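You operate a simulated robot arm through the tools that you are given. There is no shell and no other tool.

You run a simulated robot arm. Do the job below in one go: nothing can be reset, and whatever is moved stays where it is left.

Task
Bleed the valve: slacken the gold port plug, work the valve lever, nip the plug up again.
Fine: use the ring spanner and lay it back.
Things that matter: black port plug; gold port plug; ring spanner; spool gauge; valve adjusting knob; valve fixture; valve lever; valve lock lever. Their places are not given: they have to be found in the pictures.

Only the result counts: the job must be done as asked and must still hold three seconds after the hand-in. Knocking over, shifting, dropping, spilling or breaking anything else fails it.

Robot
A 7-joint arm with a two-finger parallel gripper, fixed in place. Base frame: the origin is at the foot of the arm, x ahead of it, y to its left, z up; the work surface is at about z = 0.9. Units: m, rad, N and s.
With the tool pointing down near the work surface it reaches from about 0.24 to 0.68 m from the base axis. Its first joint turns from -1.152 to 1.152 rad. Payload 2.4 kg.
The TCP is the grasp point between the finger pads, 0.03 m short of the fingertips. In the tool frame z runs along the fingers and y along their closing line. Largest opening 0.094 m; finger width 0.028, thickness 0.01; the body of the gripper, 0.05 by 0.096 m, starts 0.055 m behind the TCP.
Orientation is that of the tool frame in the base frame, as a unit quaternion [x, y, z, w]. With the fingers straight down and closing along the base's y, the tool's x points along the base's -x, its y along +y and its z along -z.

Tools
- The arm moves only by the tool servo_tool. Its argument "targets" is a list that holds one entry, the list of rows, each a list of 7 numbers: the finger opening in m, from 0 to 0.094, then the shift along the base's x, y, z in units of 300 mm (1.0 is 300 mm), then the turn, a rotation vector about the base's x, y, z in units of 60 degrees (1.0 is 60 degrees). In form: [[[jaw, dx, dy, dz, ax, ay, az], ...]]. A call has 1 to 20 rows; each row is the pose to reach, as a shift and turn from the pose commanded when the call began. A call with a number of a shift or a turn outside -1 to 1 is refused whole. Rows are played at 5 a second. More than 0.05 m and 0.15 rad between two rows, or a gripper value outside its range, and nothing of the call is played. Where a pose cannot be reached the arm comes as near as it can. A force on the tool above 40 N (or 10 N above the force at the start of the call, whichever is more), or a blocked arm, ends the call early, and 0.2 s more pass. Each finger travels about 0.153 m/s and halts on what it meets, pressing with about 22 N; the grip force reading is that of the motor and also rises with nothing between the fingers. The clock runs only during rows and for 0.2 s after the last one: add rows that repeat a pose to give the fingers time. It gives the time, the measured TCP pose, the force on the tool (base axes), the opening and the grip force at its end, in the units of the frame above (readings bear some noise), with the torque about the TCP (base axes, N m) and any sound that the robot's microphone picked up.
- Cameras (640 x 400 px; columns grow to the right, rows downward): "scene" is fixed at [0.0338, 0.4646, 1.453]; the picture's right is [-0.81, -0.58, 0.00], its down [-0.29, 0.40, -0.87] and it looks along [0.50, -0.71, -0.50] (base axes); focal length 364 px, centre (320, 200). "wrist" rides on the gripper at [0.076, 0.014, -0.103] in the tool frame; the picture's right is [-0.18, 0.98, 0.00], its down [-0.75, -0.14, -0.64] and it looks along [-0.63, -0.12, 0.77] (tool axes); focal length 243 px, centre (320, 200).
- capture(camera): a new picture of that camera. No time passes.
- point_at(camera, pixels): for up to 12 pixels [column, row] of the newest picture of that camera ("zoom" is the newest enlarged one), the place [x, y, z] in the base frame of the surface seen there, good to about 0.003 m. No time passes.
- enlarge(camera, box): a new picture of the part [left, top, right, bottom] of that camera's present view, enlarged. No time passes.
- job_done(): hands the job in; it is judged then, once.

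Leave the gripper open and the arm clear of the work at the hand-in unless told otherwise.

The tools are called after "Request:" as name(argument=value, ...) on one line, values as JSON. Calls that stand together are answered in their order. servo_tool: Moves the arm, as the interface text tells. Its arguments: {"type":"object","properties":{"targets":{"type":"array","items":{"type":"array","items":{"type":"array","items":{"type":"number"}}}}},"required":["targets"]} The other tools are called the same way: capture (camera) takes a picture; point_at (camera, pixels) gives the place of the surface under pixels of a picture; enlarge (camera, box) takes an enlarged picture of a part of a camera's view; job_done () hands the job in.

At the start:

```text
time_s: 0.0
eef_pos: [0.4521, -0.1201, 1.2173]
tcp_rot: [0.0, 1.0, 0.001, 0.0]
ft_force: [0.7, 0.5, -1.4]
torque: [-0.03, -0.02, -0.02]
opening: 0.094
grip_force: 0.0
```

scene: 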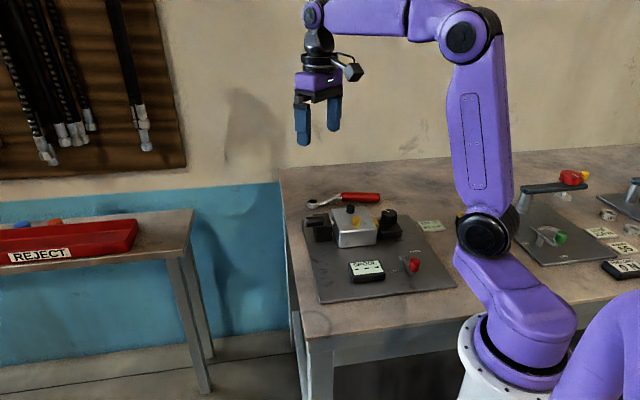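
wrist: 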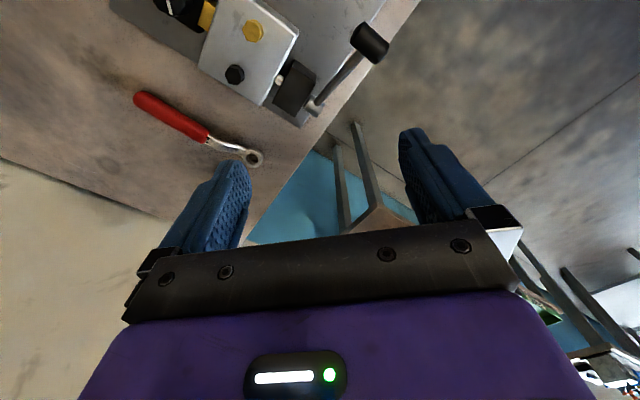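

I see a valve fixture on a plate near scene (360,240), with a ring spanner with a red handle behind it at (345,198). I'll enlarge both views to look closer.

Request:
enlarge(camera="scene", box=[290, 170, 470, 310])

Request:
enlarge(camera="wrist", box=[100, 0, 400, 190])

```text
2.86 times, centred on (380, 240) of scene
```

zoom: 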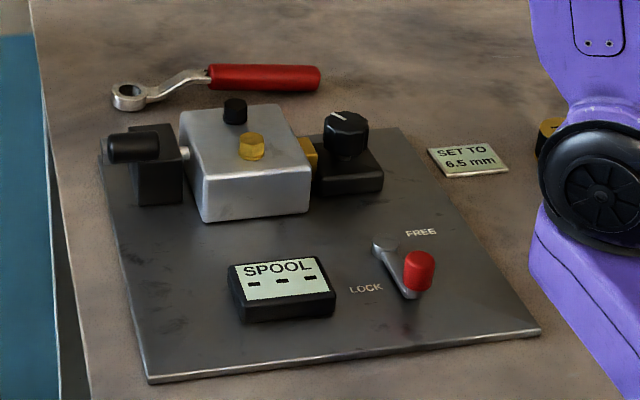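

```text
2.11 times, centred on (250, 95) of wrist
```

zoom: 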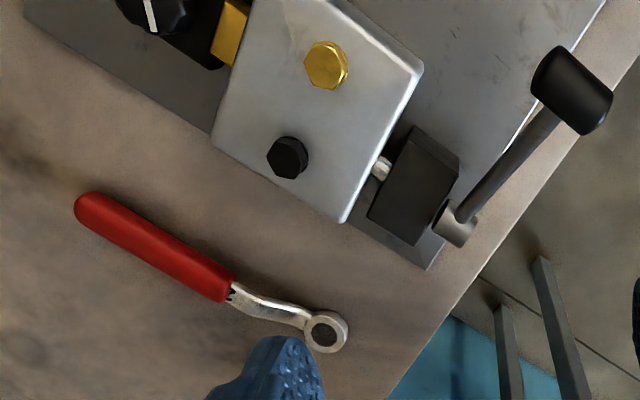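

Newest zoom is the wrist view. I'll locate the spanner ring (325,330), hole, the shank, handle ends, both plugs, the lever hub/knob in it.

Request:
point_at(camera="zoom", pixels=[[325, 62], [290, 155], [325, 335], [343, 335], [306, 325], [265, 303], [225, 285], [155, 243], [90, 208], [575, 85], [455, 220], [420, 170]])

Request:
enlarge(camera="scene", box=[290, 180, 410, 255])

```text
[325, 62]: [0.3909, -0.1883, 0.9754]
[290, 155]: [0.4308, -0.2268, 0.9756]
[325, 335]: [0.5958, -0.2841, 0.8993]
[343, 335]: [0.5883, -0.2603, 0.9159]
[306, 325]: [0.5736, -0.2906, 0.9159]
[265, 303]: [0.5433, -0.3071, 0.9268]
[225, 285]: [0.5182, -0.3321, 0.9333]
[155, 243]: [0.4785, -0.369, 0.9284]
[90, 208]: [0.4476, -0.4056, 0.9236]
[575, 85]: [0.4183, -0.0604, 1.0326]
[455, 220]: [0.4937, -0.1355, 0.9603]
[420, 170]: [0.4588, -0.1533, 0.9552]
```

```text
5.33 times, centred on (350, 218) of scene
```

zoom: 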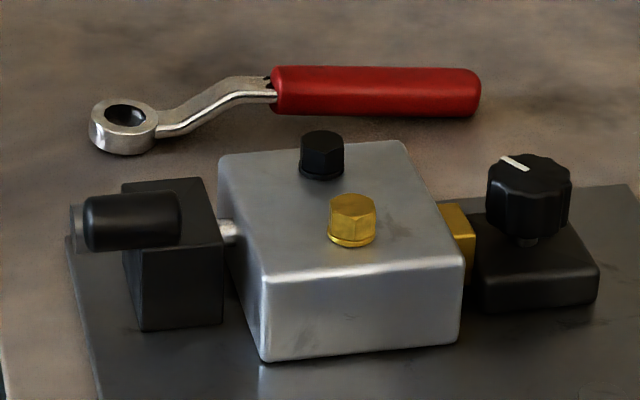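

I'll measure the fixture from the newest scene zoom: gold plug top/base, black plug, block corners, lever grip, knob, spanner ring and handle.

Request:
point_at(camera="zoom", pixels=[[352, 203], [350, 240], [322, 138], [225, 160], [400, 145], [460, 265], [265, 280], [265, 355], [130, 222], [530, 165], [170, 190], [60, 240]])

Request:
point_at(camera="zoom", pixels=[[125, 117], [100, 110], [152, 112], [125, 102], [125, 130], [200, 110], [260, 88], [290, 80], [375, 80], [465, 80], [375, 110], [545, 290]])

Request:
enlarge(camera="scene", box=[340, 240, 440, 302])

```text
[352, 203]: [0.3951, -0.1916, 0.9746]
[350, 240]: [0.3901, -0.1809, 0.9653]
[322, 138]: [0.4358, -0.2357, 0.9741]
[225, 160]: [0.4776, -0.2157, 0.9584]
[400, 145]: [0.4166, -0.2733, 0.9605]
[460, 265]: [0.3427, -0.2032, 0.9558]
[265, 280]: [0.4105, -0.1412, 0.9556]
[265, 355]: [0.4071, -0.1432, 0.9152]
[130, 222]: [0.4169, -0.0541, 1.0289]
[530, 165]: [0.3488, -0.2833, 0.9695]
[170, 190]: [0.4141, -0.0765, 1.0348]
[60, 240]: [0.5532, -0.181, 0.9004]
```

```text
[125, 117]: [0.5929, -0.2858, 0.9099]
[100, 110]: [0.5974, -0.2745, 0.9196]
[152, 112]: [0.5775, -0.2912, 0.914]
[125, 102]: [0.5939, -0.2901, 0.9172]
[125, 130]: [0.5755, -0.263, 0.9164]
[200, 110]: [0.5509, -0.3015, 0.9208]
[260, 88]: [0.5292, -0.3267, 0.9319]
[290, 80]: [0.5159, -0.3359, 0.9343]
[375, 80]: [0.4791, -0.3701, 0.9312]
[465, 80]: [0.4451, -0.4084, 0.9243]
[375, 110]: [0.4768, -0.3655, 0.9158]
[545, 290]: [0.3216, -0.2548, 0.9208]
```

```text
6.40 times, centred on (390, 271) of scene
```

zoom: 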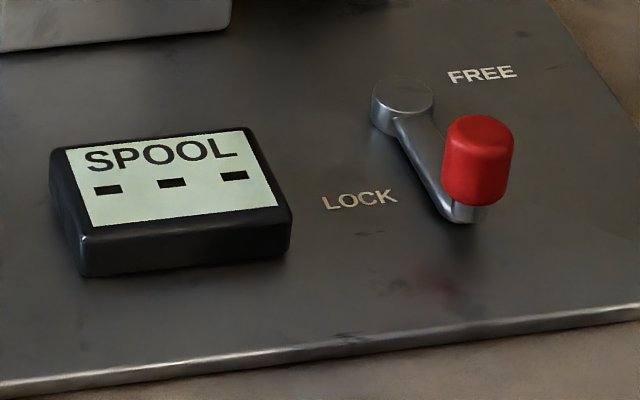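

I'll measure the lock lever, its labels, the gauge and the plate in this zoom.

Request:
point_at(camera="zoom", pixels=[[402, 92], [478, 125], [480, 180], [460, 212], [480, 75], [360, 200], [160, 165], [80, 160], [285, 215], [85, 270], [605, 300], [425, 150]])

Request:
enlarge(camera="scene", box=[480, 150, 640, 290])

```text
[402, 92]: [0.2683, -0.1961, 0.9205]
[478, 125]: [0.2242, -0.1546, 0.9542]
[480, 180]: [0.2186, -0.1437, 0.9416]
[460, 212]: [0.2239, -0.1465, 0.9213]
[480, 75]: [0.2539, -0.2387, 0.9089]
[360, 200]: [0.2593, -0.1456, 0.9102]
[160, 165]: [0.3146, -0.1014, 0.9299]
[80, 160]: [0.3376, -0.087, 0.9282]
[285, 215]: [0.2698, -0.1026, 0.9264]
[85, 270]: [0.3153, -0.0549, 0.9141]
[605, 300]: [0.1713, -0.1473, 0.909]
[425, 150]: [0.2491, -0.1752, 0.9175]
```

```text
2.86 times, centred on (560, 220) of scene
```

zoom: 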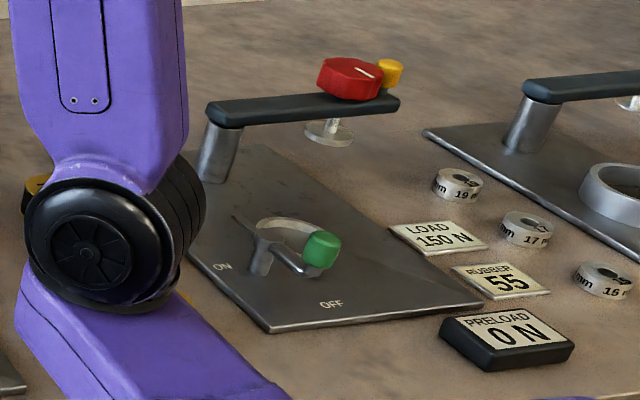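

The lock lever's arm points toward the operator side, next to LOCK. The spanner handle runs from about (0.445,-0.408) to (0.516,-0.336), roughly 45.7° in base, with the ring near (0.585,-0.278). First I'll hover above the handle with the hand yawed about 45.7° for a closer look.

Request:
servo_tool(targets=[[[0.094, 0.011, -0.0817, -0.055, 0, 0, 0.0762], [0.094, 0.022, -0.163, -0.11, 0, 0, 0.1523], [0.094, 0.033, -0.245, -0.165, 0, 0, 0.2285], [0.094, 0.044, -0.327, -0.22, 0, 0, 0.3047], [0.094, 0.055, -0.408, -0.275, 0, 0, 0.381], [0.094, 0.066, -0.49, -0.33, 0, 0, 0.457], [0.094, 0.077, -0.572, -0.385, 0, 0, 0.533], [0.094, 0.088, -0.653, -0.44, 0, 0, 0.609], [0.094, 0.099, -0.735, -0.495, 0, 0, 0.686], [0.094, 0.11, -0.817, -0.55, 0, 0, 0.762], [0.094, 0.11, -0.817, -0.55, 0, 0, 0.762]]])

Request:
capture(camera="wrist")

Request:
capture(camera="scene")

```text
time_s: 2.4
eef_pos: [0.4858, -0.3668, 1.0518]
tcp_rot: [-0.389, 0.921, 0.0, 0.001]
ft_force: [0.1, 0.3, 0.0]
torque: [0.02, -0.01, -0.01]
opening: 0.0941
grip_force: 0.1
```

```text
taken
```

wrist: 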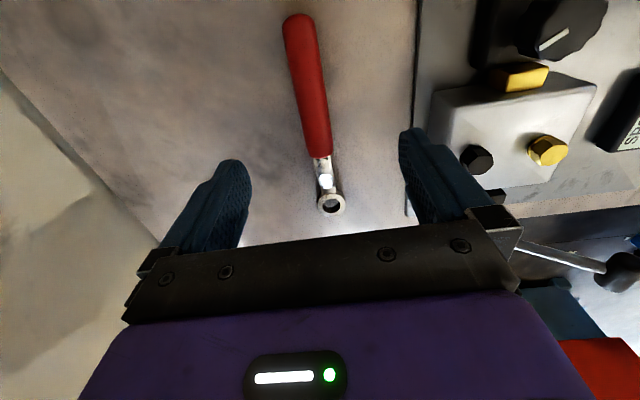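

```text
taken
```

scene: 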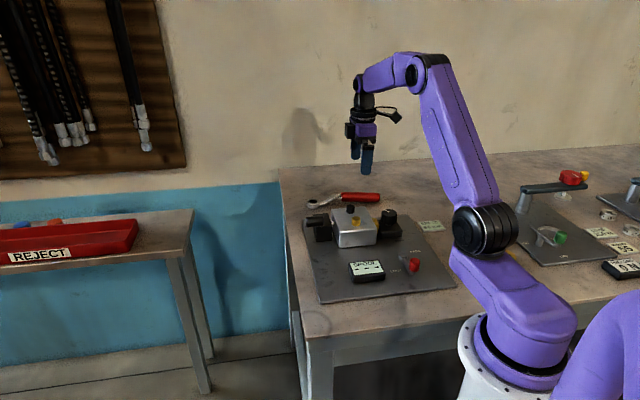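

The spanner lies in the middle of the wrist view, ring at (331,203) and handle from (300,20) to (322,155). I'll enlarge that part and the plugs.

Request:
enlarge(camera="wrist", box=[260, 0, 400, 220])

Request:
point_at(camera="wrist", pixels=[[331, 203], [319, 203], [343, 202], [331, 193], [331, 213], [326, 180], [322, 163], [320, 150], [312, 110], [305, 70], [300, 35], [299, 16]])

Request:
point_at(camera="wrist", pixels=[[306, 152], [333, 148], [293, 100], [328, 100], [286, 50], [320, 50], [483, 160], [555, 151], [530, 150], [568, 150], [548, 138], [560, 20]])

Request:
enlarge(camera="wrist", box=[440, 110, 600, 210])

```text
1.82 times, centred on (330, 110) of wrist
```

zoom: 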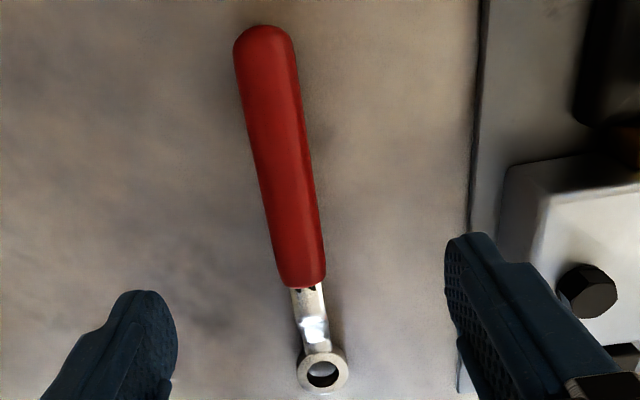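

```text
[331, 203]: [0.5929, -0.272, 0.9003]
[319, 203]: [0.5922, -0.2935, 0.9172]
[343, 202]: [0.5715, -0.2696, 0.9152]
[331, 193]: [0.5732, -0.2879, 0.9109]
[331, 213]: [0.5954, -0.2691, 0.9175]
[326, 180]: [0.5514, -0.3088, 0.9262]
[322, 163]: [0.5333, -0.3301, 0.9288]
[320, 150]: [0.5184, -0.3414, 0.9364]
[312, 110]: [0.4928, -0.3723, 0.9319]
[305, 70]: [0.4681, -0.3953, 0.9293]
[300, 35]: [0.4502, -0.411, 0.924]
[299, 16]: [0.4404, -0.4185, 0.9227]
```

```text
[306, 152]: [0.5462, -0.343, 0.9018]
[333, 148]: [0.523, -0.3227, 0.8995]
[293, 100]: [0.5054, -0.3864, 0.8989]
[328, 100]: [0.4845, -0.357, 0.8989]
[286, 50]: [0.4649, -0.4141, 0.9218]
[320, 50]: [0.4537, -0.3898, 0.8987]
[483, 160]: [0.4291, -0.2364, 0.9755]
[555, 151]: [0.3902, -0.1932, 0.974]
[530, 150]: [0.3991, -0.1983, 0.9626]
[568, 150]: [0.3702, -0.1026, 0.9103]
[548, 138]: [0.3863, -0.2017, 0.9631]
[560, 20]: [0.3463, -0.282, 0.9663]
```

```text
4.00 times, centred on (520, 160) of wrist
```

zoom: 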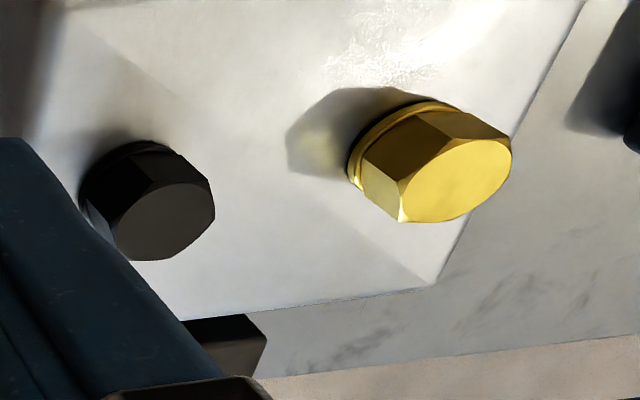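

Ring centre about (0.583,-0.281), top at z 0.917. The handle is about 22 mm thick and slopes down some 6° toward its tail. I'll lower over the handle at (0.4875,-0.3765) with the jaws at 0.06, stopping at TCP z≈0.933.

Request:
servo_tool(targets=[[[0.06, 0.0057, -0.032, 0, 0, 0, 0], [0.06, 0.0057, -0.032, -0.13, 0, 0, 0], [0.06, 0.0057, -0.032, -0.26, 0, 0, 0], [0.06, 0.0057, -0.032, -0.35, 0, 0, 0], [0.06, 0.0057, -0.032, -0.396, 0, 0, 0], [0.06, 0.0057, -0.032, -0.396, 0, 0, 0]]])

Request:
capture(camera="wrist")

Request:
enlarge(camera="scene", box=[290, 130, 430, 220])

```text
time_s: 3.8
eef_pos: [0.4865, -0.3759, 0.9349]
tcp_rot: [-0.388, 0.922, 0.001, 0.0]
ft_force: [-1.2, 0.4, -1.1]
torque: [-0.02, 0.01, 0.03]
opening: 0.0601
grip_force: 0.0
```

```text
taken
```

wrist: 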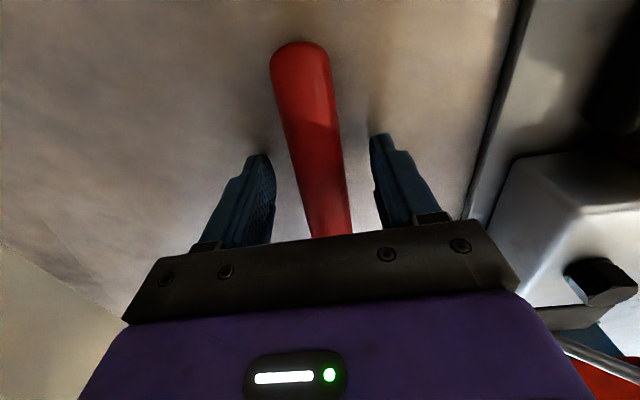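

```text
4.44 times, centred on (360, 175) of scene
```

zoom: 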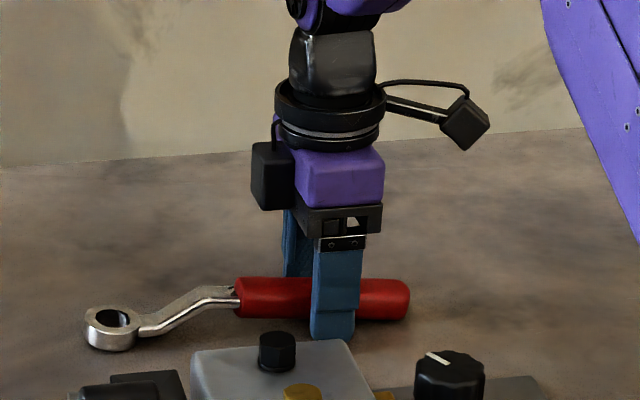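

The handle sits between the fingers, slightly left of the middle. I'll close the jaws.

Request:
servo_tool(targets=[[[0.03, 0, 0, 0, 0, 0, 0], [0.0, 0, 0, 0, 0, 0, 0], [0.0, 0, 0, 0, 0, 0, 0], [0.0, 0, 0, 0, 0, 0, 0]]])

Request:
capture(camera="wrist")

Request:
enlarge(camera="scene", box=[290, 130, 430, 220])

```text
time_s: 4.8
eef_pos: [0.4861, -0.374, 0.9341]
tcp_rot: [-0.388, 0.922, 0.001, 0.0]
ft_force: [0.2, -0.5, 0.3]
torque: [-0.03, -0.02, -0.06]
opening: 0.0277
grip_force: 22.1
```

```text
taken
```

wrist: 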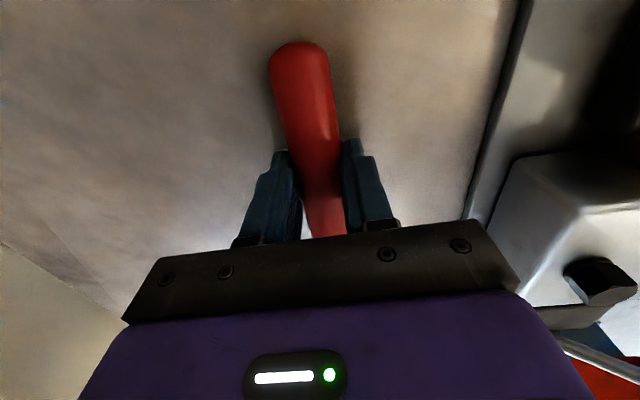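

```text
4.44 times, centred on (360, 175) of scene
```

zoom: 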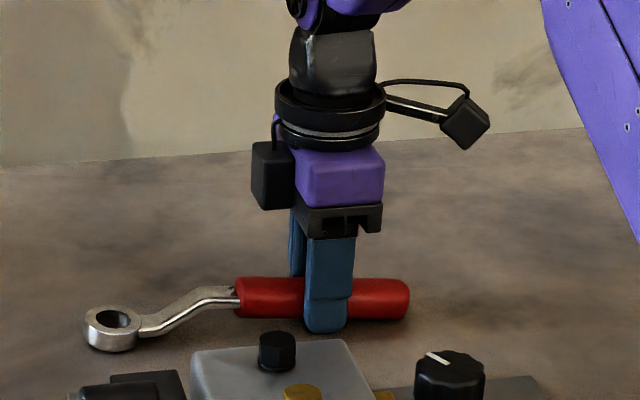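

Gripped at 0.0277 opening with 22 N. I'll lift 0.12 m and check how the spanner hangs.

Request:
servo_tool(targets=[[[0.0, 0, 0, 0.03, 0, 0, 0], [0.0, 0, 0, 0.1, 0, 0, 0], [0.0, 0, 0, 0.2, 0, 0, 0], [0.0, 0, 0, 0.3, 0, 0, 0], [0.0, 0, 0, 0.4, 0, 0, 0], [0.0, 0, 0, 0.4, 0, 0, 0]]])

Request:
capture(camera="wrist")

Request:
enlarge(camera="scene", box=[290, 90, 430, 180])

```text
time_s: 6.2
eef_pos: [0.4862, -0.3739, 1.0546]
tcp_rot: [-0.389, 0.921, 0.001, 0.001]
ft_force: [0.0, -0.2, 0.6]
torque: [-0.01, -0.05, -0.03]
opening: 0.0
grip_force: 22.4
```

```text
taken
```

wrist: 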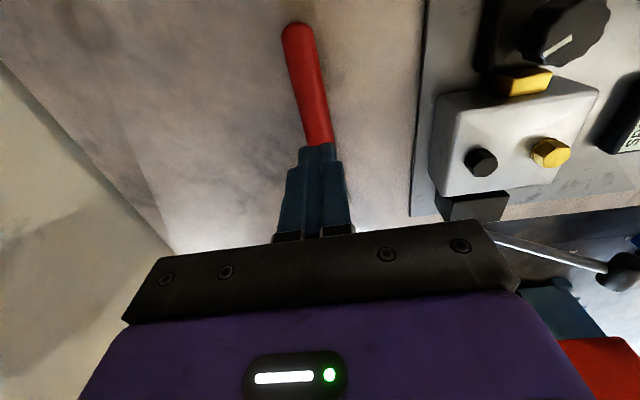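

```text
4.44 times, centred on (360, 135) of scene
```

zoom: 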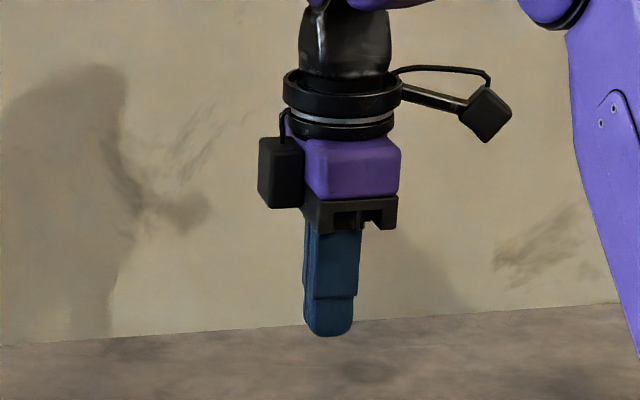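

The jaws closed to 0: the spanner slipped out during the lift. I'll see where it lies now.

Request:
capture(camera="scene")

Request:
enlarge(camera="scene", box=[290, 180, 410, 255])

```text
taken
```

scene: 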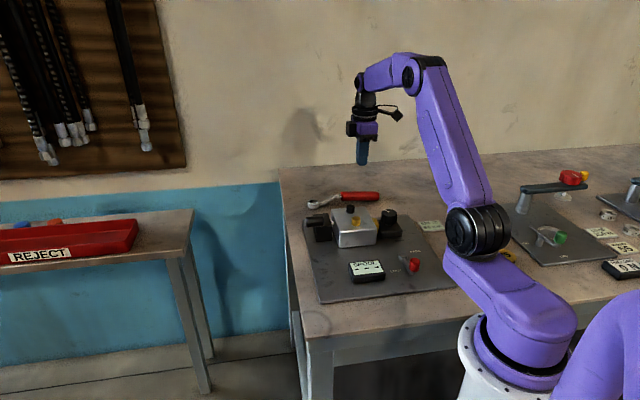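

```text
5.33 times, centred on (350, 218) of scene
```

zoom: 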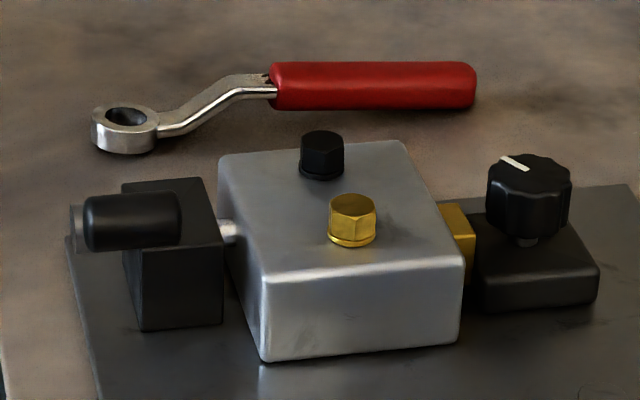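

The spanner is still in its place, with the handle shifted only a few mm. I'll measure it again in this zoom (ring at about (125,128), handle rows 62–108).

Request:
point_at(camera="zoom", pixels=[[282, 70], [282, 85], [282, 100], [330, 70], [330, 85], [330, 102], [420, 72], [420, 85], [420, 102], [465, 85], [260, 80], [225, 95]])

Request:
enlarge(camera="wrist", box=[250, 0, 410, 160])

```text
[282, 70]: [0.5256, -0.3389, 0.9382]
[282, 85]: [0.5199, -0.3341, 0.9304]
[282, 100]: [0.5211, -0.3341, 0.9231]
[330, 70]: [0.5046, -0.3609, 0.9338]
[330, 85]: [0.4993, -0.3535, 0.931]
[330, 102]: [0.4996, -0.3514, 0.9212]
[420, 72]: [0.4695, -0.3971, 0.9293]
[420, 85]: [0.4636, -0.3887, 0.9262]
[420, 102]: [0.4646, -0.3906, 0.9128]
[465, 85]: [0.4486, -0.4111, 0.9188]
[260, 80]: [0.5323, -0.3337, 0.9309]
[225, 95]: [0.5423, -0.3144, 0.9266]
```

```text
2.50 times, centred on (330, 80) of wrist
```

zoom: 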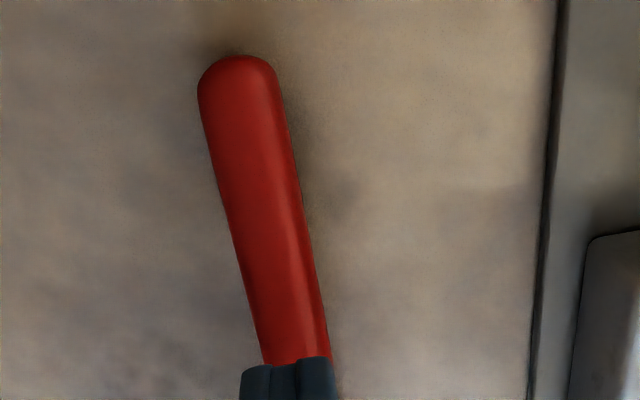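

The handle now lies with its centre line at about (0.508,-0.359), closer to the ring. I'll regrip there, nearer the balance point and pitched 5.5° to match the handle slope, then lift slowly and check.

Request:
servo_tool(targets=[[[0.06, 0.035, 0.026, 0, 0.02, -0.02, 0], [0.06, 0.0707, 0.0527, 0, 0.04, -0.04, 0], [0.06, 0.0707, 0.0527, -0.13, 0.065, -0.065, 0], [0.06, 0.0707, 0.0527, -0.26, 0.065, -0.065, 0], [0.06, 0.0707, 0.0527, -0.36, 0.065, -0.065, 0], [0.06, 0.0707, 0.0527, -0.402, 0.065, -0.065, 0], [0.06, 0.0707, 0.0527, -0.402, 0.065, -0.065, 0]]])

Request:
capture(camera="wrist")

Request:
enlarge(camera="scene", box=[290, 130, 430, 220])

```text
time_s: 7.8
eef_pos: [0.5076, -0.3602, 0.9339]
tcp_rot: [-0.388, 0.921, 0.019, 0.044]
ft_force: [0.3, -0.7, 0.3]
torque: [-0.01, 0.01, 0.01]
opening: 0.06
grip_force: 0.0
```

```text
taken
```

wrist: 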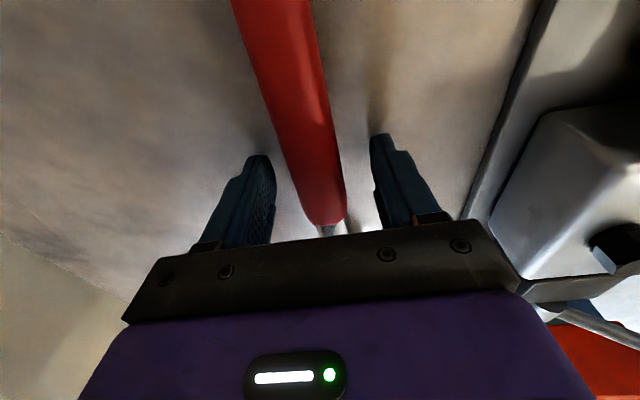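

```text
4.44 times, centred on (360, 175) of scene
```

zoom: 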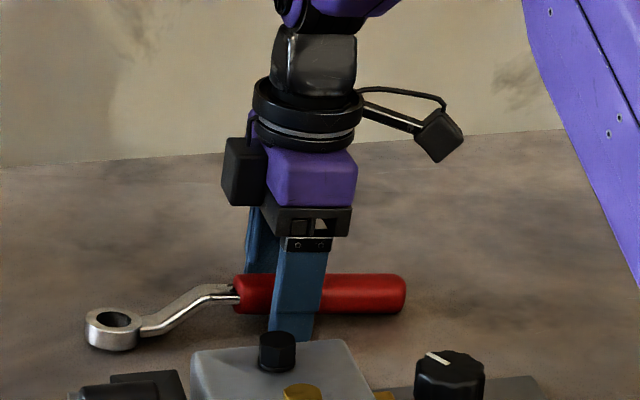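

The handle is centred between the fingers. I'll close, hold, then lift slowly by about 6 mm.

Request:
servo_tool(targets=[[[0.03, 0, 0, 0, 0, 0, 0], [0.0, 0, 0, 0, 0, 0, 0], [0.0, 0, 0, 0, 0, 0, 0], [0.0, 0, 0, 0, 0, 0, 0], [0.0, 0, 0, 0.01, 0, 0, 0], [0.0, 0, 0, 0.02, 0, 0, 0], [0.0, 0, 0, 0.02, 0, 0, 0]]])

Request:
capture(camera="wrist")

Request:
enlarge(camera="scene", box=[290, 130, 430, 220])

```text
time_s: 9.4
eef_pos: [0.507, -0.3588, 0.9396]
tcp_rot: [-0.388, 0.92, 0.019, 0.044]
ft_force: [0.5, -0.1, -2.8]
torque: [-0.12, 0.13, 0.0]
opening: 0.0278
grip_force: 22.3
```

```text
taken
```

wrist: 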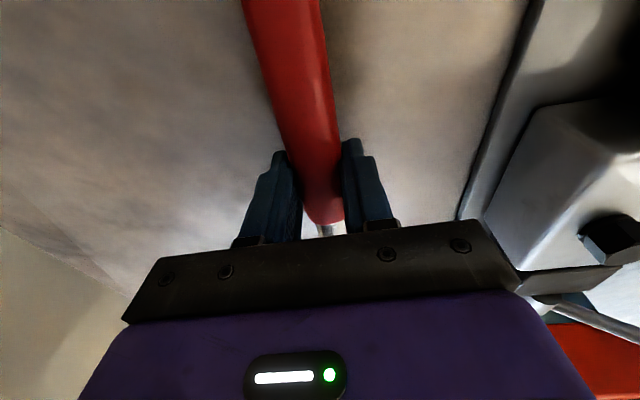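

```text
4.44 times, centred on (360, 175) of scene
```

zoom: 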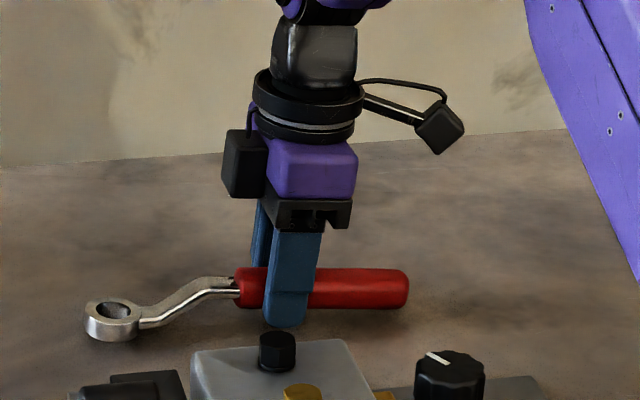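

It's holding: about 2.8 N hangs on the tool and the ring has come up. I'll keep lifting slowly.

Request:
servo_tool(targets=[[[0.0, 0, 0, 0.02, 0, 0, 0], [0.0, 0, 0, 0.04, 0, 0, 0], [0.0, 0, 0, 0.06, 0, 0, 0], [0.0, 0, 0, 0.08, 0, 0, 0], [0.0, 0, 0, 0.1, 0, 0, 0], [0.0, 0, 0, 0.1, 0, 0, 0]]])

Request:
enlarge(camera="scene", box=[290, 110, 430, 200])

```text
time_s: 10.8
eef_pos: [0.5062, -0.3605, 0.9689]
tcp_rot: [-0.388, 0.92, 0.019, 0.045]
ft_force: [-0.9, 0.8, -2.5]
torque: [-0.16, 0.13, -0.02]
opening: 0.028
grip_force: 21.5
```

```text
4.44 times, centred on (360, 155) of scene
```

zoom: 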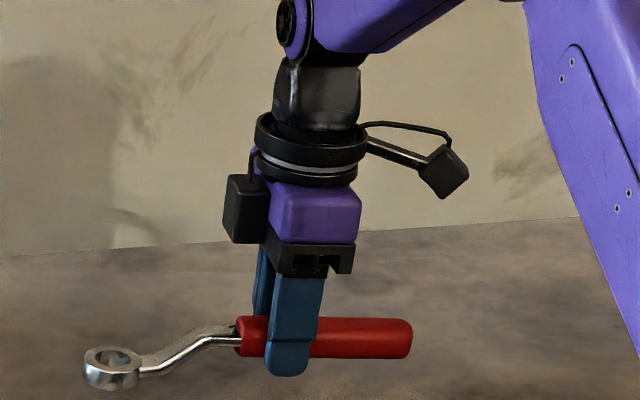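

No slip; the spanner hangs level relative to its rest attitude. I'll raise it to z≈1.07 while undoing the 5.5° pitch, and look at the gold plug up close for its hex orientation.

Request:
servo_tool(targets=[[[0.0, 0, 0, 0.05, -0.01, 0.01, 0], [0.0, 0, 0, 0.1, -0.02, 0.02, 0], [0.0, 0, 0, 0.15, -0.03, 0.03, 0], [0.0, 0, 0, 0.2, -0.04, 0.04, 0], [0.0, 0, 0, 0.25, -0.05, 0.05, 0], [0.0, 0, 0, 0.3, -0.06, 0.06, 0], [0.0, 0, 0, 0.34, -0.065, 0.065, 0], [0.0, 0, 0, 0.34, -0.065, 0.065, 0]]])

Request:
capture(camera="scene")

Request:
enlarge(camera="scene", box=[290, 80, 430, 170])

Request:
capture(camera="wrist")

Request:
enlarge(camera="scene", box=[325, 200, 381, 235])

```text
time_s: 12.6
eef_pos: [0.5069, -0.3589, 1.071]
tcp_rot: [-0.389, 0.921, 0.001, 0.001]
ft_force: [-0.2, 0.3, -4.5]
torque: [-0.11, 0.14, 0.0]
opening: 0.0274
grip_force: 22.0
```

```text
taken
```

scene: 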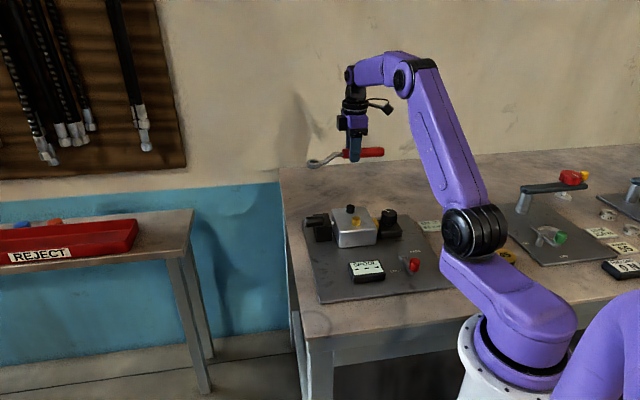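

```text
4.44 times, centred on (360, 125) of scene
```

zoom: 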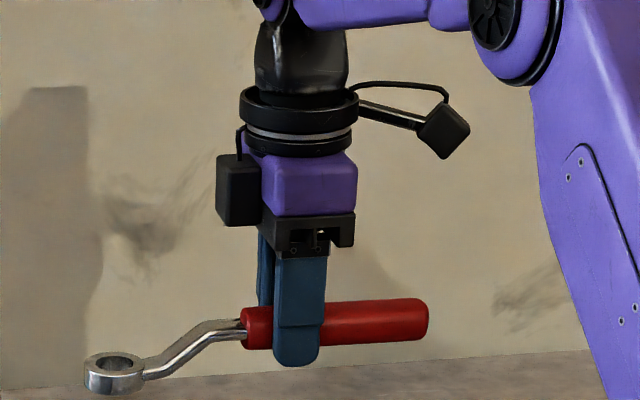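

```text
taken
```

wrist: 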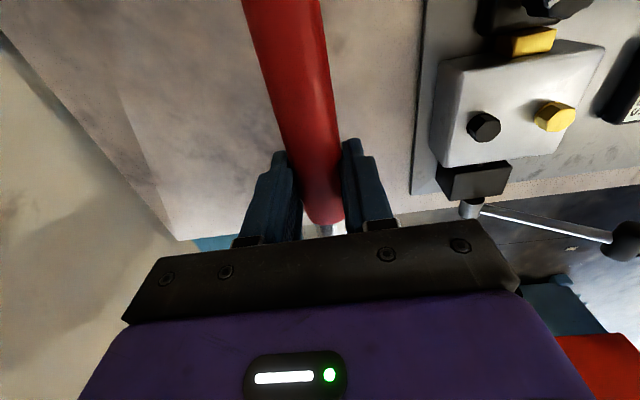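

```text
11.43 times, centred on (353, 218) of scene
```

zoom: 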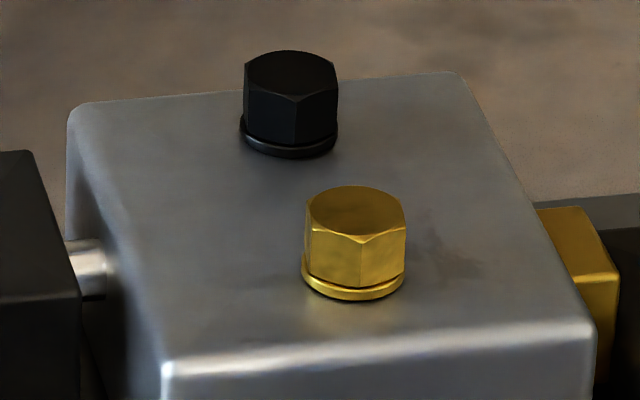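

The spanner hangs about level and the load reads near 3 N. I'll zoom in hard on the ring, to see its hole shape, and on the wrist view of the plug.

Request:
enlarge(camera="scene", box=[302, 148, 350, 178])

Request:
point_at(camera="zoom", pixels=[[110, 145], [230, 145], [60, 140], [290, 150]])

Request:
enlarge(camera="wrist", box=[430, 60, 610, 172])

```text
13.33 times, centred on (326, 163) of scene
```

zoom: 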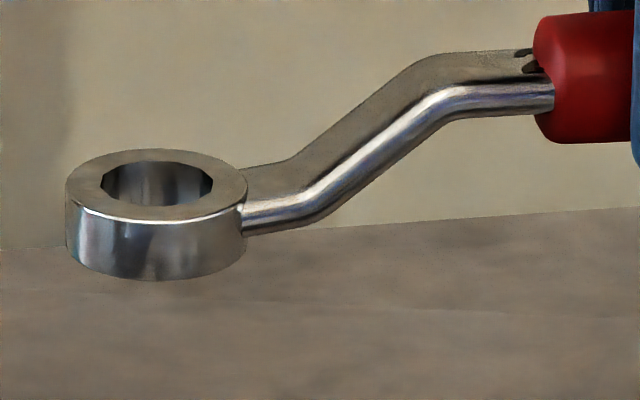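

```text
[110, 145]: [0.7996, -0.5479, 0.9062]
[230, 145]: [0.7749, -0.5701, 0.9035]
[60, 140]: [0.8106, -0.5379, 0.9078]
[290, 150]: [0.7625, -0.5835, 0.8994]
```

```text
3.56 times, centred on (520, 116) of wrist
```

zoom: 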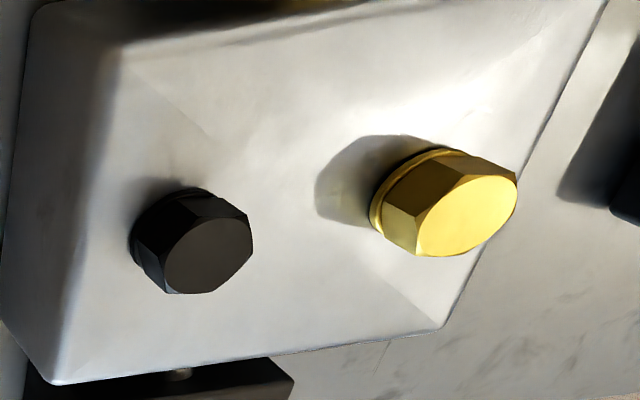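

Request:
enlarge(camera="scene", box=[305, 157, 323, 169])

Request:
point_at(camera="zoom", pixels=[[320, 300], [70, 160], [560, 160], [320, 60], [110, 240], [530, 240], [200, 90], [450, 90]])

```text
16.00 times, centred on (314, 163) of scene
```

zoom: 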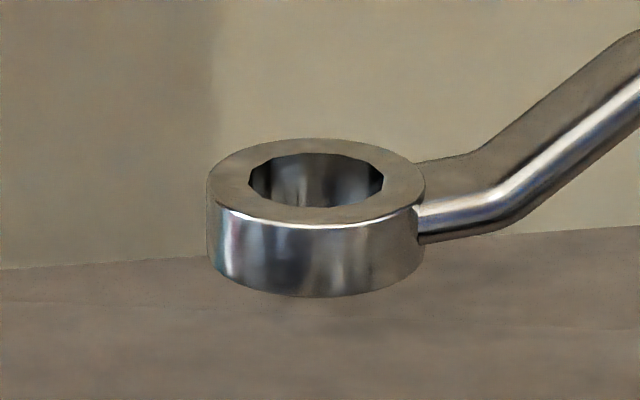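

```text
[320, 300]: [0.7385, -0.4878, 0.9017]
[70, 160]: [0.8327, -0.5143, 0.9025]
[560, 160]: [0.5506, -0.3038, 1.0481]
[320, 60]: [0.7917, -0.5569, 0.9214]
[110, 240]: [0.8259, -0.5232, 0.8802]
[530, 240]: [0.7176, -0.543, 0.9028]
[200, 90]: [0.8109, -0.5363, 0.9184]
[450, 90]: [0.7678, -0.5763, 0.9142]
```

The hole looks 12-sided. I'll measure ring-top points in this zoom to get centre and tilt.

Request:
point_at(camera="zoom", pixels=[[228, 185], [404, 188], [316, 218], [316, 146], [255, 205], [380, 208], [250, 155], [385, 158], [260, 212], [316, 270], [450, 165], [480, 158]])

```text
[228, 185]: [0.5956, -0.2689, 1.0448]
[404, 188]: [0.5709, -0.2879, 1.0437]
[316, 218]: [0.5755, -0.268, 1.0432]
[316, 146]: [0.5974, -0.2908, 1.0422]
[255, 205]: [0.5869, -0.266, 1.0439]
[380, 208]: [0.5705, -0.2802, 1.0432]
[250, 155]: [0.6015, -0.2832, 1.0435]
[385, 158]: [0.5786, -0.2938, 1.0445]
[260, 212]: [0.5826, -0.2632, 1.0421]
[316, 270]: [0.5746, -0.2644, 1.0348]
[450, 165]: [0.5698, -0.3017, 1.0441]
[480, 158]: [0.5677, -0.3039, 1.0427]
```

Ring top is level at z≈1.0435, centre about (0.5846,-0.2799), so it sits 0.110 m ahead of the TCP and 0.0275 below. Now I need the gold plug's centre precisely.

Request:
enlarge(camera="scene", box=[344, 212, 366, 228])

Request:
point_at(camera="wrist", pixels=[[556, 119], [550, 124], [562, 114], [566, 122], [548, 112]])

```text
16.00 times, centred on (355, 220) of scene
```

zoom: 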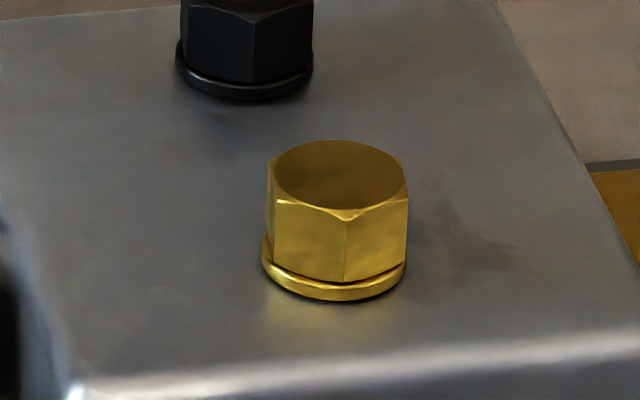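

```text
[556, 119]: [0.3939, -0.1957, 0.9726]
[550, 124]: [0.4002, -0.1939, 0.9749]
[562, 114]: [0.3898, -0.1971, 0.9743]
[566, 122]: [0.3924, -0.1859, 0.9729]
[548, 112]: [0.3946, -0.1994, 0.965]
```

Request:
point_at(camera="zoom", pixels=[[340, 175], [285, 175], [395, 175], [340, 147], [340, 203], [300, 155], [380, 155], [300, 195], [380, 195], [320, 175], [360, 175], [334, 297]])

```text
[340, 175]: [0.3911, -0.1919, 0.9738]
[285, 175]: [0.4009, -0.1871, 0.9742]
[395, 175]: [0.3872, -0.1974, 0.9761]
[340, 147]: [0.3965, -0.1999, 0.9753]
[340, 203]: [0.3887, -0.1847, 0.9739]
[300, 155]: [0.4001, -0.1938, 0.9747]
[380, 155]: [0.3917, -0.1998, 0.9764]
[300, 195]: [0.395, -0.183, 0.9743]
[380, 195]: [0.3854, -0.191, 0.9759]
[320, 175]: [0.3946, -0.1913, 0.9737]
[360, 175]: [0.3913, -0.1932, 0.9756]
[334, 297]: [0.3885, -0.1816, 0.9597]
```

Gold plug centre is about (0.393,-0.192), top z 0.975, with a hex corner pointing near 126° in base. The free sweep for slackening (counter-clockwise) runs with the handle from the operator side toward the knob side. I'll carry the spanner up and round in two moves, handle ending near 141°.

Request:
servo_tool(targets=[[[0.0, 0, 0, 0.05, 0, 0, 0], [0.0, 0, 0, 0.11, 0, 0, 0], [0.0, 0, 0, 0.1633, 0, 0, 0], [0.0, -0.0614, 0.0554, 0.1633, 0, 0, -0.101], [0.0, -0.1229, 0.1108, 0.1633, 0, 0, -0.202], [0.0, -0.1843, 0.1662, 0.1633, 0, 0, -0.303], [0.0, -0.2457, 0.2215, 0.1633, 0, 0, -0.404], [0.0, -0.3071, 0.2769, 0.1633, 0, 0, -0.505], [0.0, -0.3686, 0.3323, 0.1633, 0, 0, -0.606], [0.0, -0.43, 0.3877, 0.1633, 0, 0, -0.707], [0.0, -0.43, 0.3877, 0.1633, 0, 0, -0.707]]])

Request:
capture(camera="scene")

```text
time_s: 15.0
eef_pos: [0.3785, -0.2416, 1.1191]
tcp_rot: [-0.028, 1.0, 0.001, 0.001]
ft_force: [-0.5, -0.5, -4.3]
torque: [0.01, 0.23, -0.01]
opening: 0.0276
grip_force: 21.9
```

```text
taken
```

scene: 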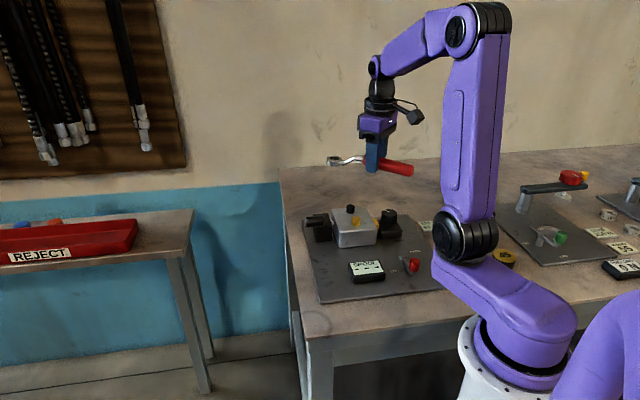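

The spanner is held well (0.0276) and about halfway there. I'll continue the turn to bring the ring above the gold plug, then lower to TCP z≈1.05.

Request:
servo_tool(targets=[[[0.0, -0.0341, 0.057, 0, 0, 0, -0.101], [0.0, -0.0682, 0.1141, 0, 0, 0, -0.202], [0.0, -0.1023, 0.1711, 0, 0, 0, -0.303], [0.0, -0.1364, 0.2282, 0, 0, 0, -0.404], [0.0, -0.1705, 0.2852, 0, 0, 0, -0.505], [0.0, -0.2046, 0.3423, 0, 0, 0, -0.606], [0.0, -0.2387, 0.3993, 0, 0, 0, -0.707], [0.0, -0.2387, 0.3993, -0.08, 0, 0, -0.707], [0.0, -0.2387, 0.3993, -0.16, 0, 0, -0.707], [0.0, -0.2387, 0.3993, -0.23, 0, 0, -0.707], [0.0, -0.2387, 0.3993, -0.23, 0, 0, -0.707]]])

Request:
capture(camera="scene")

Request:
enlarge(camera="scene", box=[330, 185, 378, 215])

Request:
capture(camera="wrist")

```text
time_s: 17.4
eef_pos: [0.307, -0.1223, 1.0515]
tcp_rot: [0.335, 0.942, 0.0, 0.001]
ft_force: [0.4, 0.6, -3.4]
torque: [0.14, 0.15, 0.02]
opening: 0.0276
grip_force: 21.9
```

```text
taken
```

scene: 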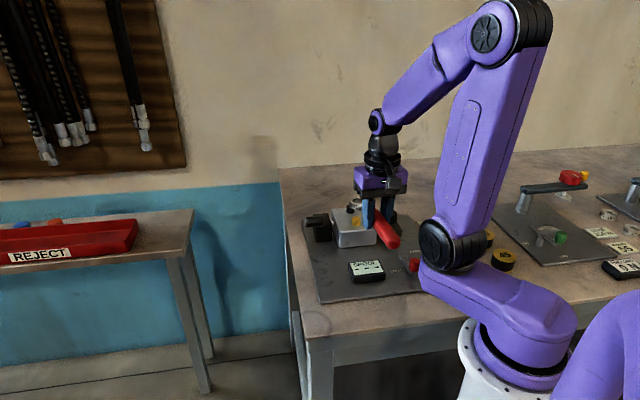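

```text
13.33 times, centred on (354, 200) of scene
```

zoom: 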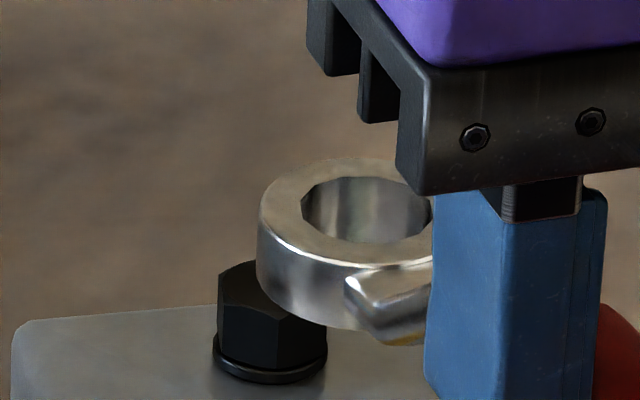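

```text
taken
```

wrist: 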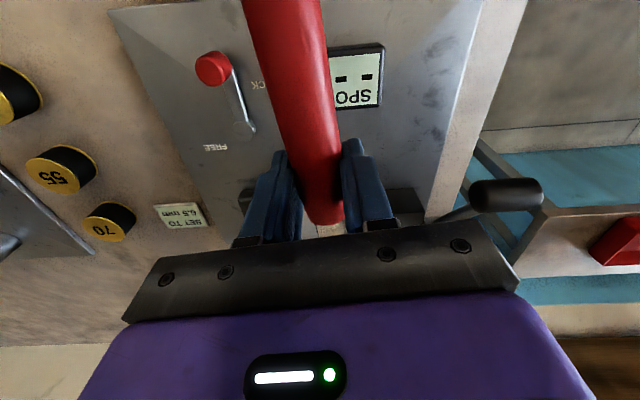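

The ring is above the plug with its hole partly in view (centre near (366,208) in the zoom). I'll measure points on the ring top to fit its centre.

Request:
point_at(camera="zoom", pixels=[[266, 205], [270, 225], [285, 188], [310, 172], [340, 163], [370, 161], [395, 165], [290, 240], [320, 255], [350, 262], [385, 260], [420, 258]])

Request:
point_at(camera="zoom", pixels=[[285, 210], [300, 230], [330, 247], [370, 252], [410, 240], [300, 185], [330, 170], [370, 168], [400, 172]])

```text
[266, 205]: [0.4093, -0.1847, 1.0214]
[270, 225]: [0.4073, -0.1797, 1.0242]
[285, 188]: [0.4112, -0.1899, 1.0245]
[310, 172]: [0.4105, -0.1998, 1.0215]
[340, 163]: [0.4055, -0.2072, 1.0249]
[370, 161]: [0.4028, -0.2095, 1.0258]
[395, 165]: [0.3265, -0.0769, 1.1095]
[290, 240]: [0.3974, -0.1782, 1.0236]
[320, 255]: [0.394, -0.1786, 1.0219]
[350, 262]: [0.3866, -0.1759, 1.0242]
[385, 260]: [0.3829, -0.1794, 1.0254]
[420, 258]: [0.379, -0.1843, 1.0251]
```

```text
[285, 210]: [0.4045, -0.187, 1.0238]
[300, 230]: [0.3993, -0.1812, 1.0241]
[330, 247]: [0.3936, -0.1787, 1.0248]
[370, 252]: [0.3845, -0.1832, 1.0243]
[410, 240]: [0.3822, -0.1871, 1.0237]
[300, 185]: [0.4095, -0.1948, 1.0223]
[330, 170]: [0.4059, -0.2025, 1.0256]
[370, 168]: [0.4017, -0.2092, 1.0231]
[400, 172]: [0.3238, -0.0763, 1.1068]
```

Ring centre measured (0.3946,-0.1927), plug (0.393,-0.192): offset about 1.6 mm. I'll look at the hole shape more closely.

Request:
enlarge(camera="scene", box=[349, 195, 367, 207])

```text
16.00 times, centred on (358, 201) of scene
```

zoom: 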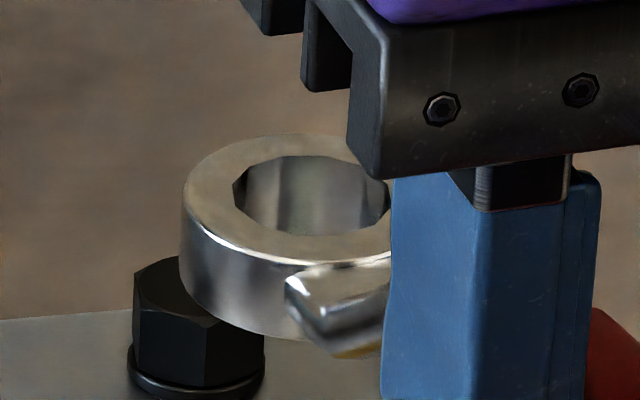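

The hole's corners line up with the handle axis, so the ring should fit with the handle at 126° (or 156°). I'll turn −15° about the ring, correct the 1.6 mm, and lower so the ring bottom is just above the plug top.

Request:
servo_tool(targets=[[[0.0, 0.022, 0.0236, 0, 0, 0, -0.0833], [0.0, 0.044, 0.0471, 0, 0, 0, -0.1667], [0.0, 0.066, 0.0707, 0, 0, 0, -0.25], [0.0, 0.066, 0.0707, -0.05, 0, 0, -0.25], [0.0, 0.066, 0.0707, -0.09, 0, 0, -0.25], [0.0, 0.066, 0.0707, -0.09, 0, 0, -0.25]]])

Request:
enlarge(camera="scene", box=[330, 195, 378, 225])

Request:
capture(camera="scene")

```text
time_s: 18.8
eef_pos: [0.3268, -0.1005, 1.0243]
tcp_rot: [0.455, 0.89, 0.0, 0.001]
ft_force: [0.5, -0.5, -3.9]
torque: [0.14, 0.1, -0.01]
opening: 0.0277
grip_force: 21.8
```

```text
13.33 times, centred on (354, 210) of scene
```

zoom: 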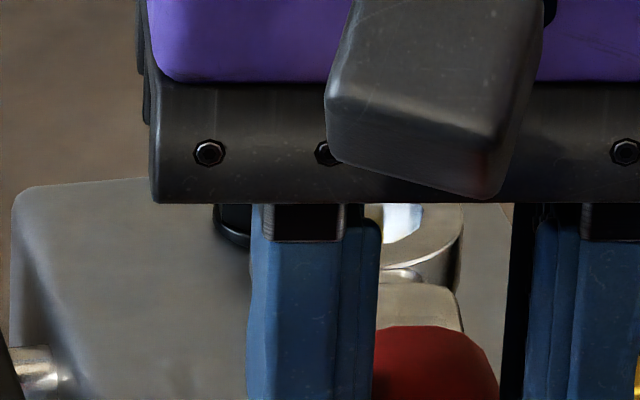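

```text
taken
```

scene: 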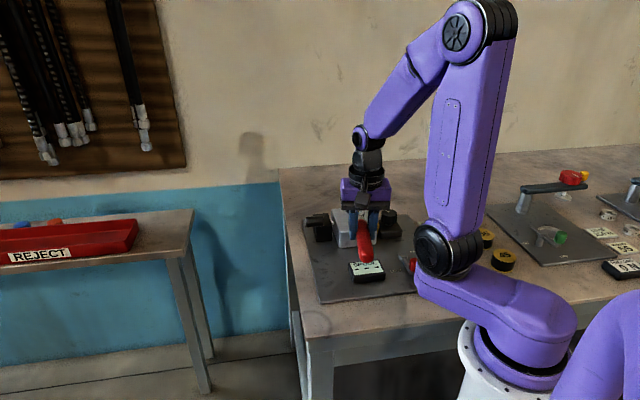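

At 126° the hand hides the ring from the scene camera, so I'll turn +30° about the ring to the 156° fit, where I can see it.

Request:
servo_tool(targets=[[[0.0, -0.0373, -0.0313, 0, 0, 0, 0.125], [0.0, -0.0703, -0.0673, 0, 0, 0, 0.25], [0.0, -0.0983, -0.107, 0, 0, 0, 0.375], [0.0, -0.121, -0.15, 0, 0, 0, 0.5], [0.0, -0.121, -0.15, 0, 0, 0, 0.5]]])

Request:
enlarge(camera="scene", box=[340, 195, 372, 215])

Request:
capture(camera="wrist")

```text
time_s: 20.0
eef_pos: [0.2898, -0.1469, 1.0248]
tcp_rot: [0.209, 0.978, 0.0, 0.001]
ft_force: [-0.4, -1.0, -4.2]
torque: [0.09, 0.15, 0.04]
opening: 0.0278
grip_force: 21.8
```

```text
16.00 times, centred on (356, 205) of scene
```

zoom: 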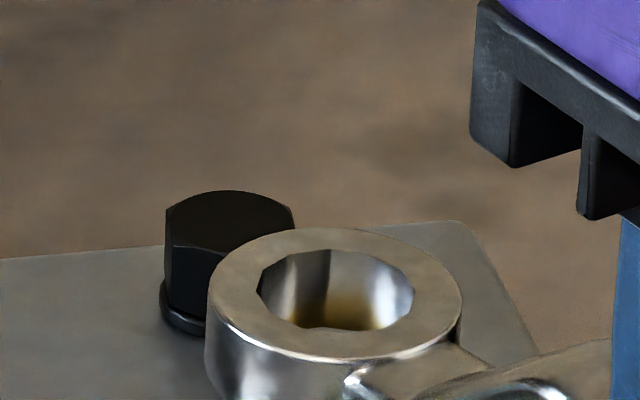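

```text
taken
```

wrist: 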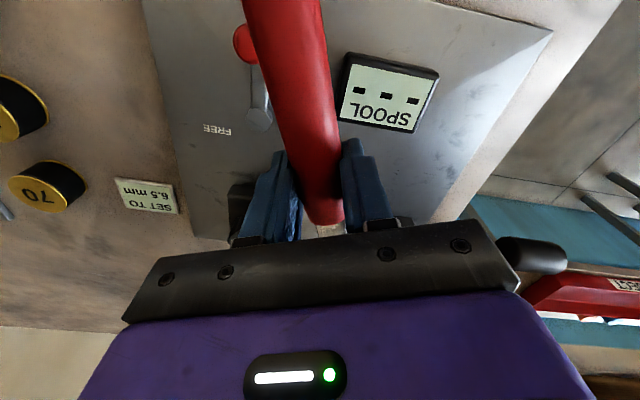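

Now the whole ring is visible. I'll measure opposite rim points to fit its centre.

Request:
point_at(camera="zoom", pixels=[[222, 290], [448, 290], [335, 237], [335, 350], [250, 250], [422, 335], [418, 252], [252, 335], [290, 238], [382, 347], [385, 240], [287, 347]])

Request:
point_at(camera="zoom", pixels=[[238, 290], [434, 290], [335, 242], [335, 342], [260, 258], [410, 325], [405, 258], [262, 325], [325, 320], [350, 320]])

```text
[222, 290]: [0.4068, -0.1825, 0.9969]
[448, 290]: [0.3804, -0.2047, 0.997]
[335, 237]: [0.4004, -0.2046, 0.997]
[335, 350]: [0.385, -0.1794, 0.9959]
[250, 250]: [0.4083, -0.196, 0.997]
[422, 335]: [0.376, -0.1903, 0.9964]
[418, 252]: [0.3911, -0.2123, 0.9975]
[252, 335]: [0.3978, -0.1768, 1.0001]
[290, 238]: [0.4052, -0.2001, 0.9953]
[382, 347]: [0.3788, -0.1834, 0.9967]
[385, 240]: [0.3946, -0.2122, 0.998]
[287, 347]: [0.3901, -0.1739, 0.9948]
```

```text
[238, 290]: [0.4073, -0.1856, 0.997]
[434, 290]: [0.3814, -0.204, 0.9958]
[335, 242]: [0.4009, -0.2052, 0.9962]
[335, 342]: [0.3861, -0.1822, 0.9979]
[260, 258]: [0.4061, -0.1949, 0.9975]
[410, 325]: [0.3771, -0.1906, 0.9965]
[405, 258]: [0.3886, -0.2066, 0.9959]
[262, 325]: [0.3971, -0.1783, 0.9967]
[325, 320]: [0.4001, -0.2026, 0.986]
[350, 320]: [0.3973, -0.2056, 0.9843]
```

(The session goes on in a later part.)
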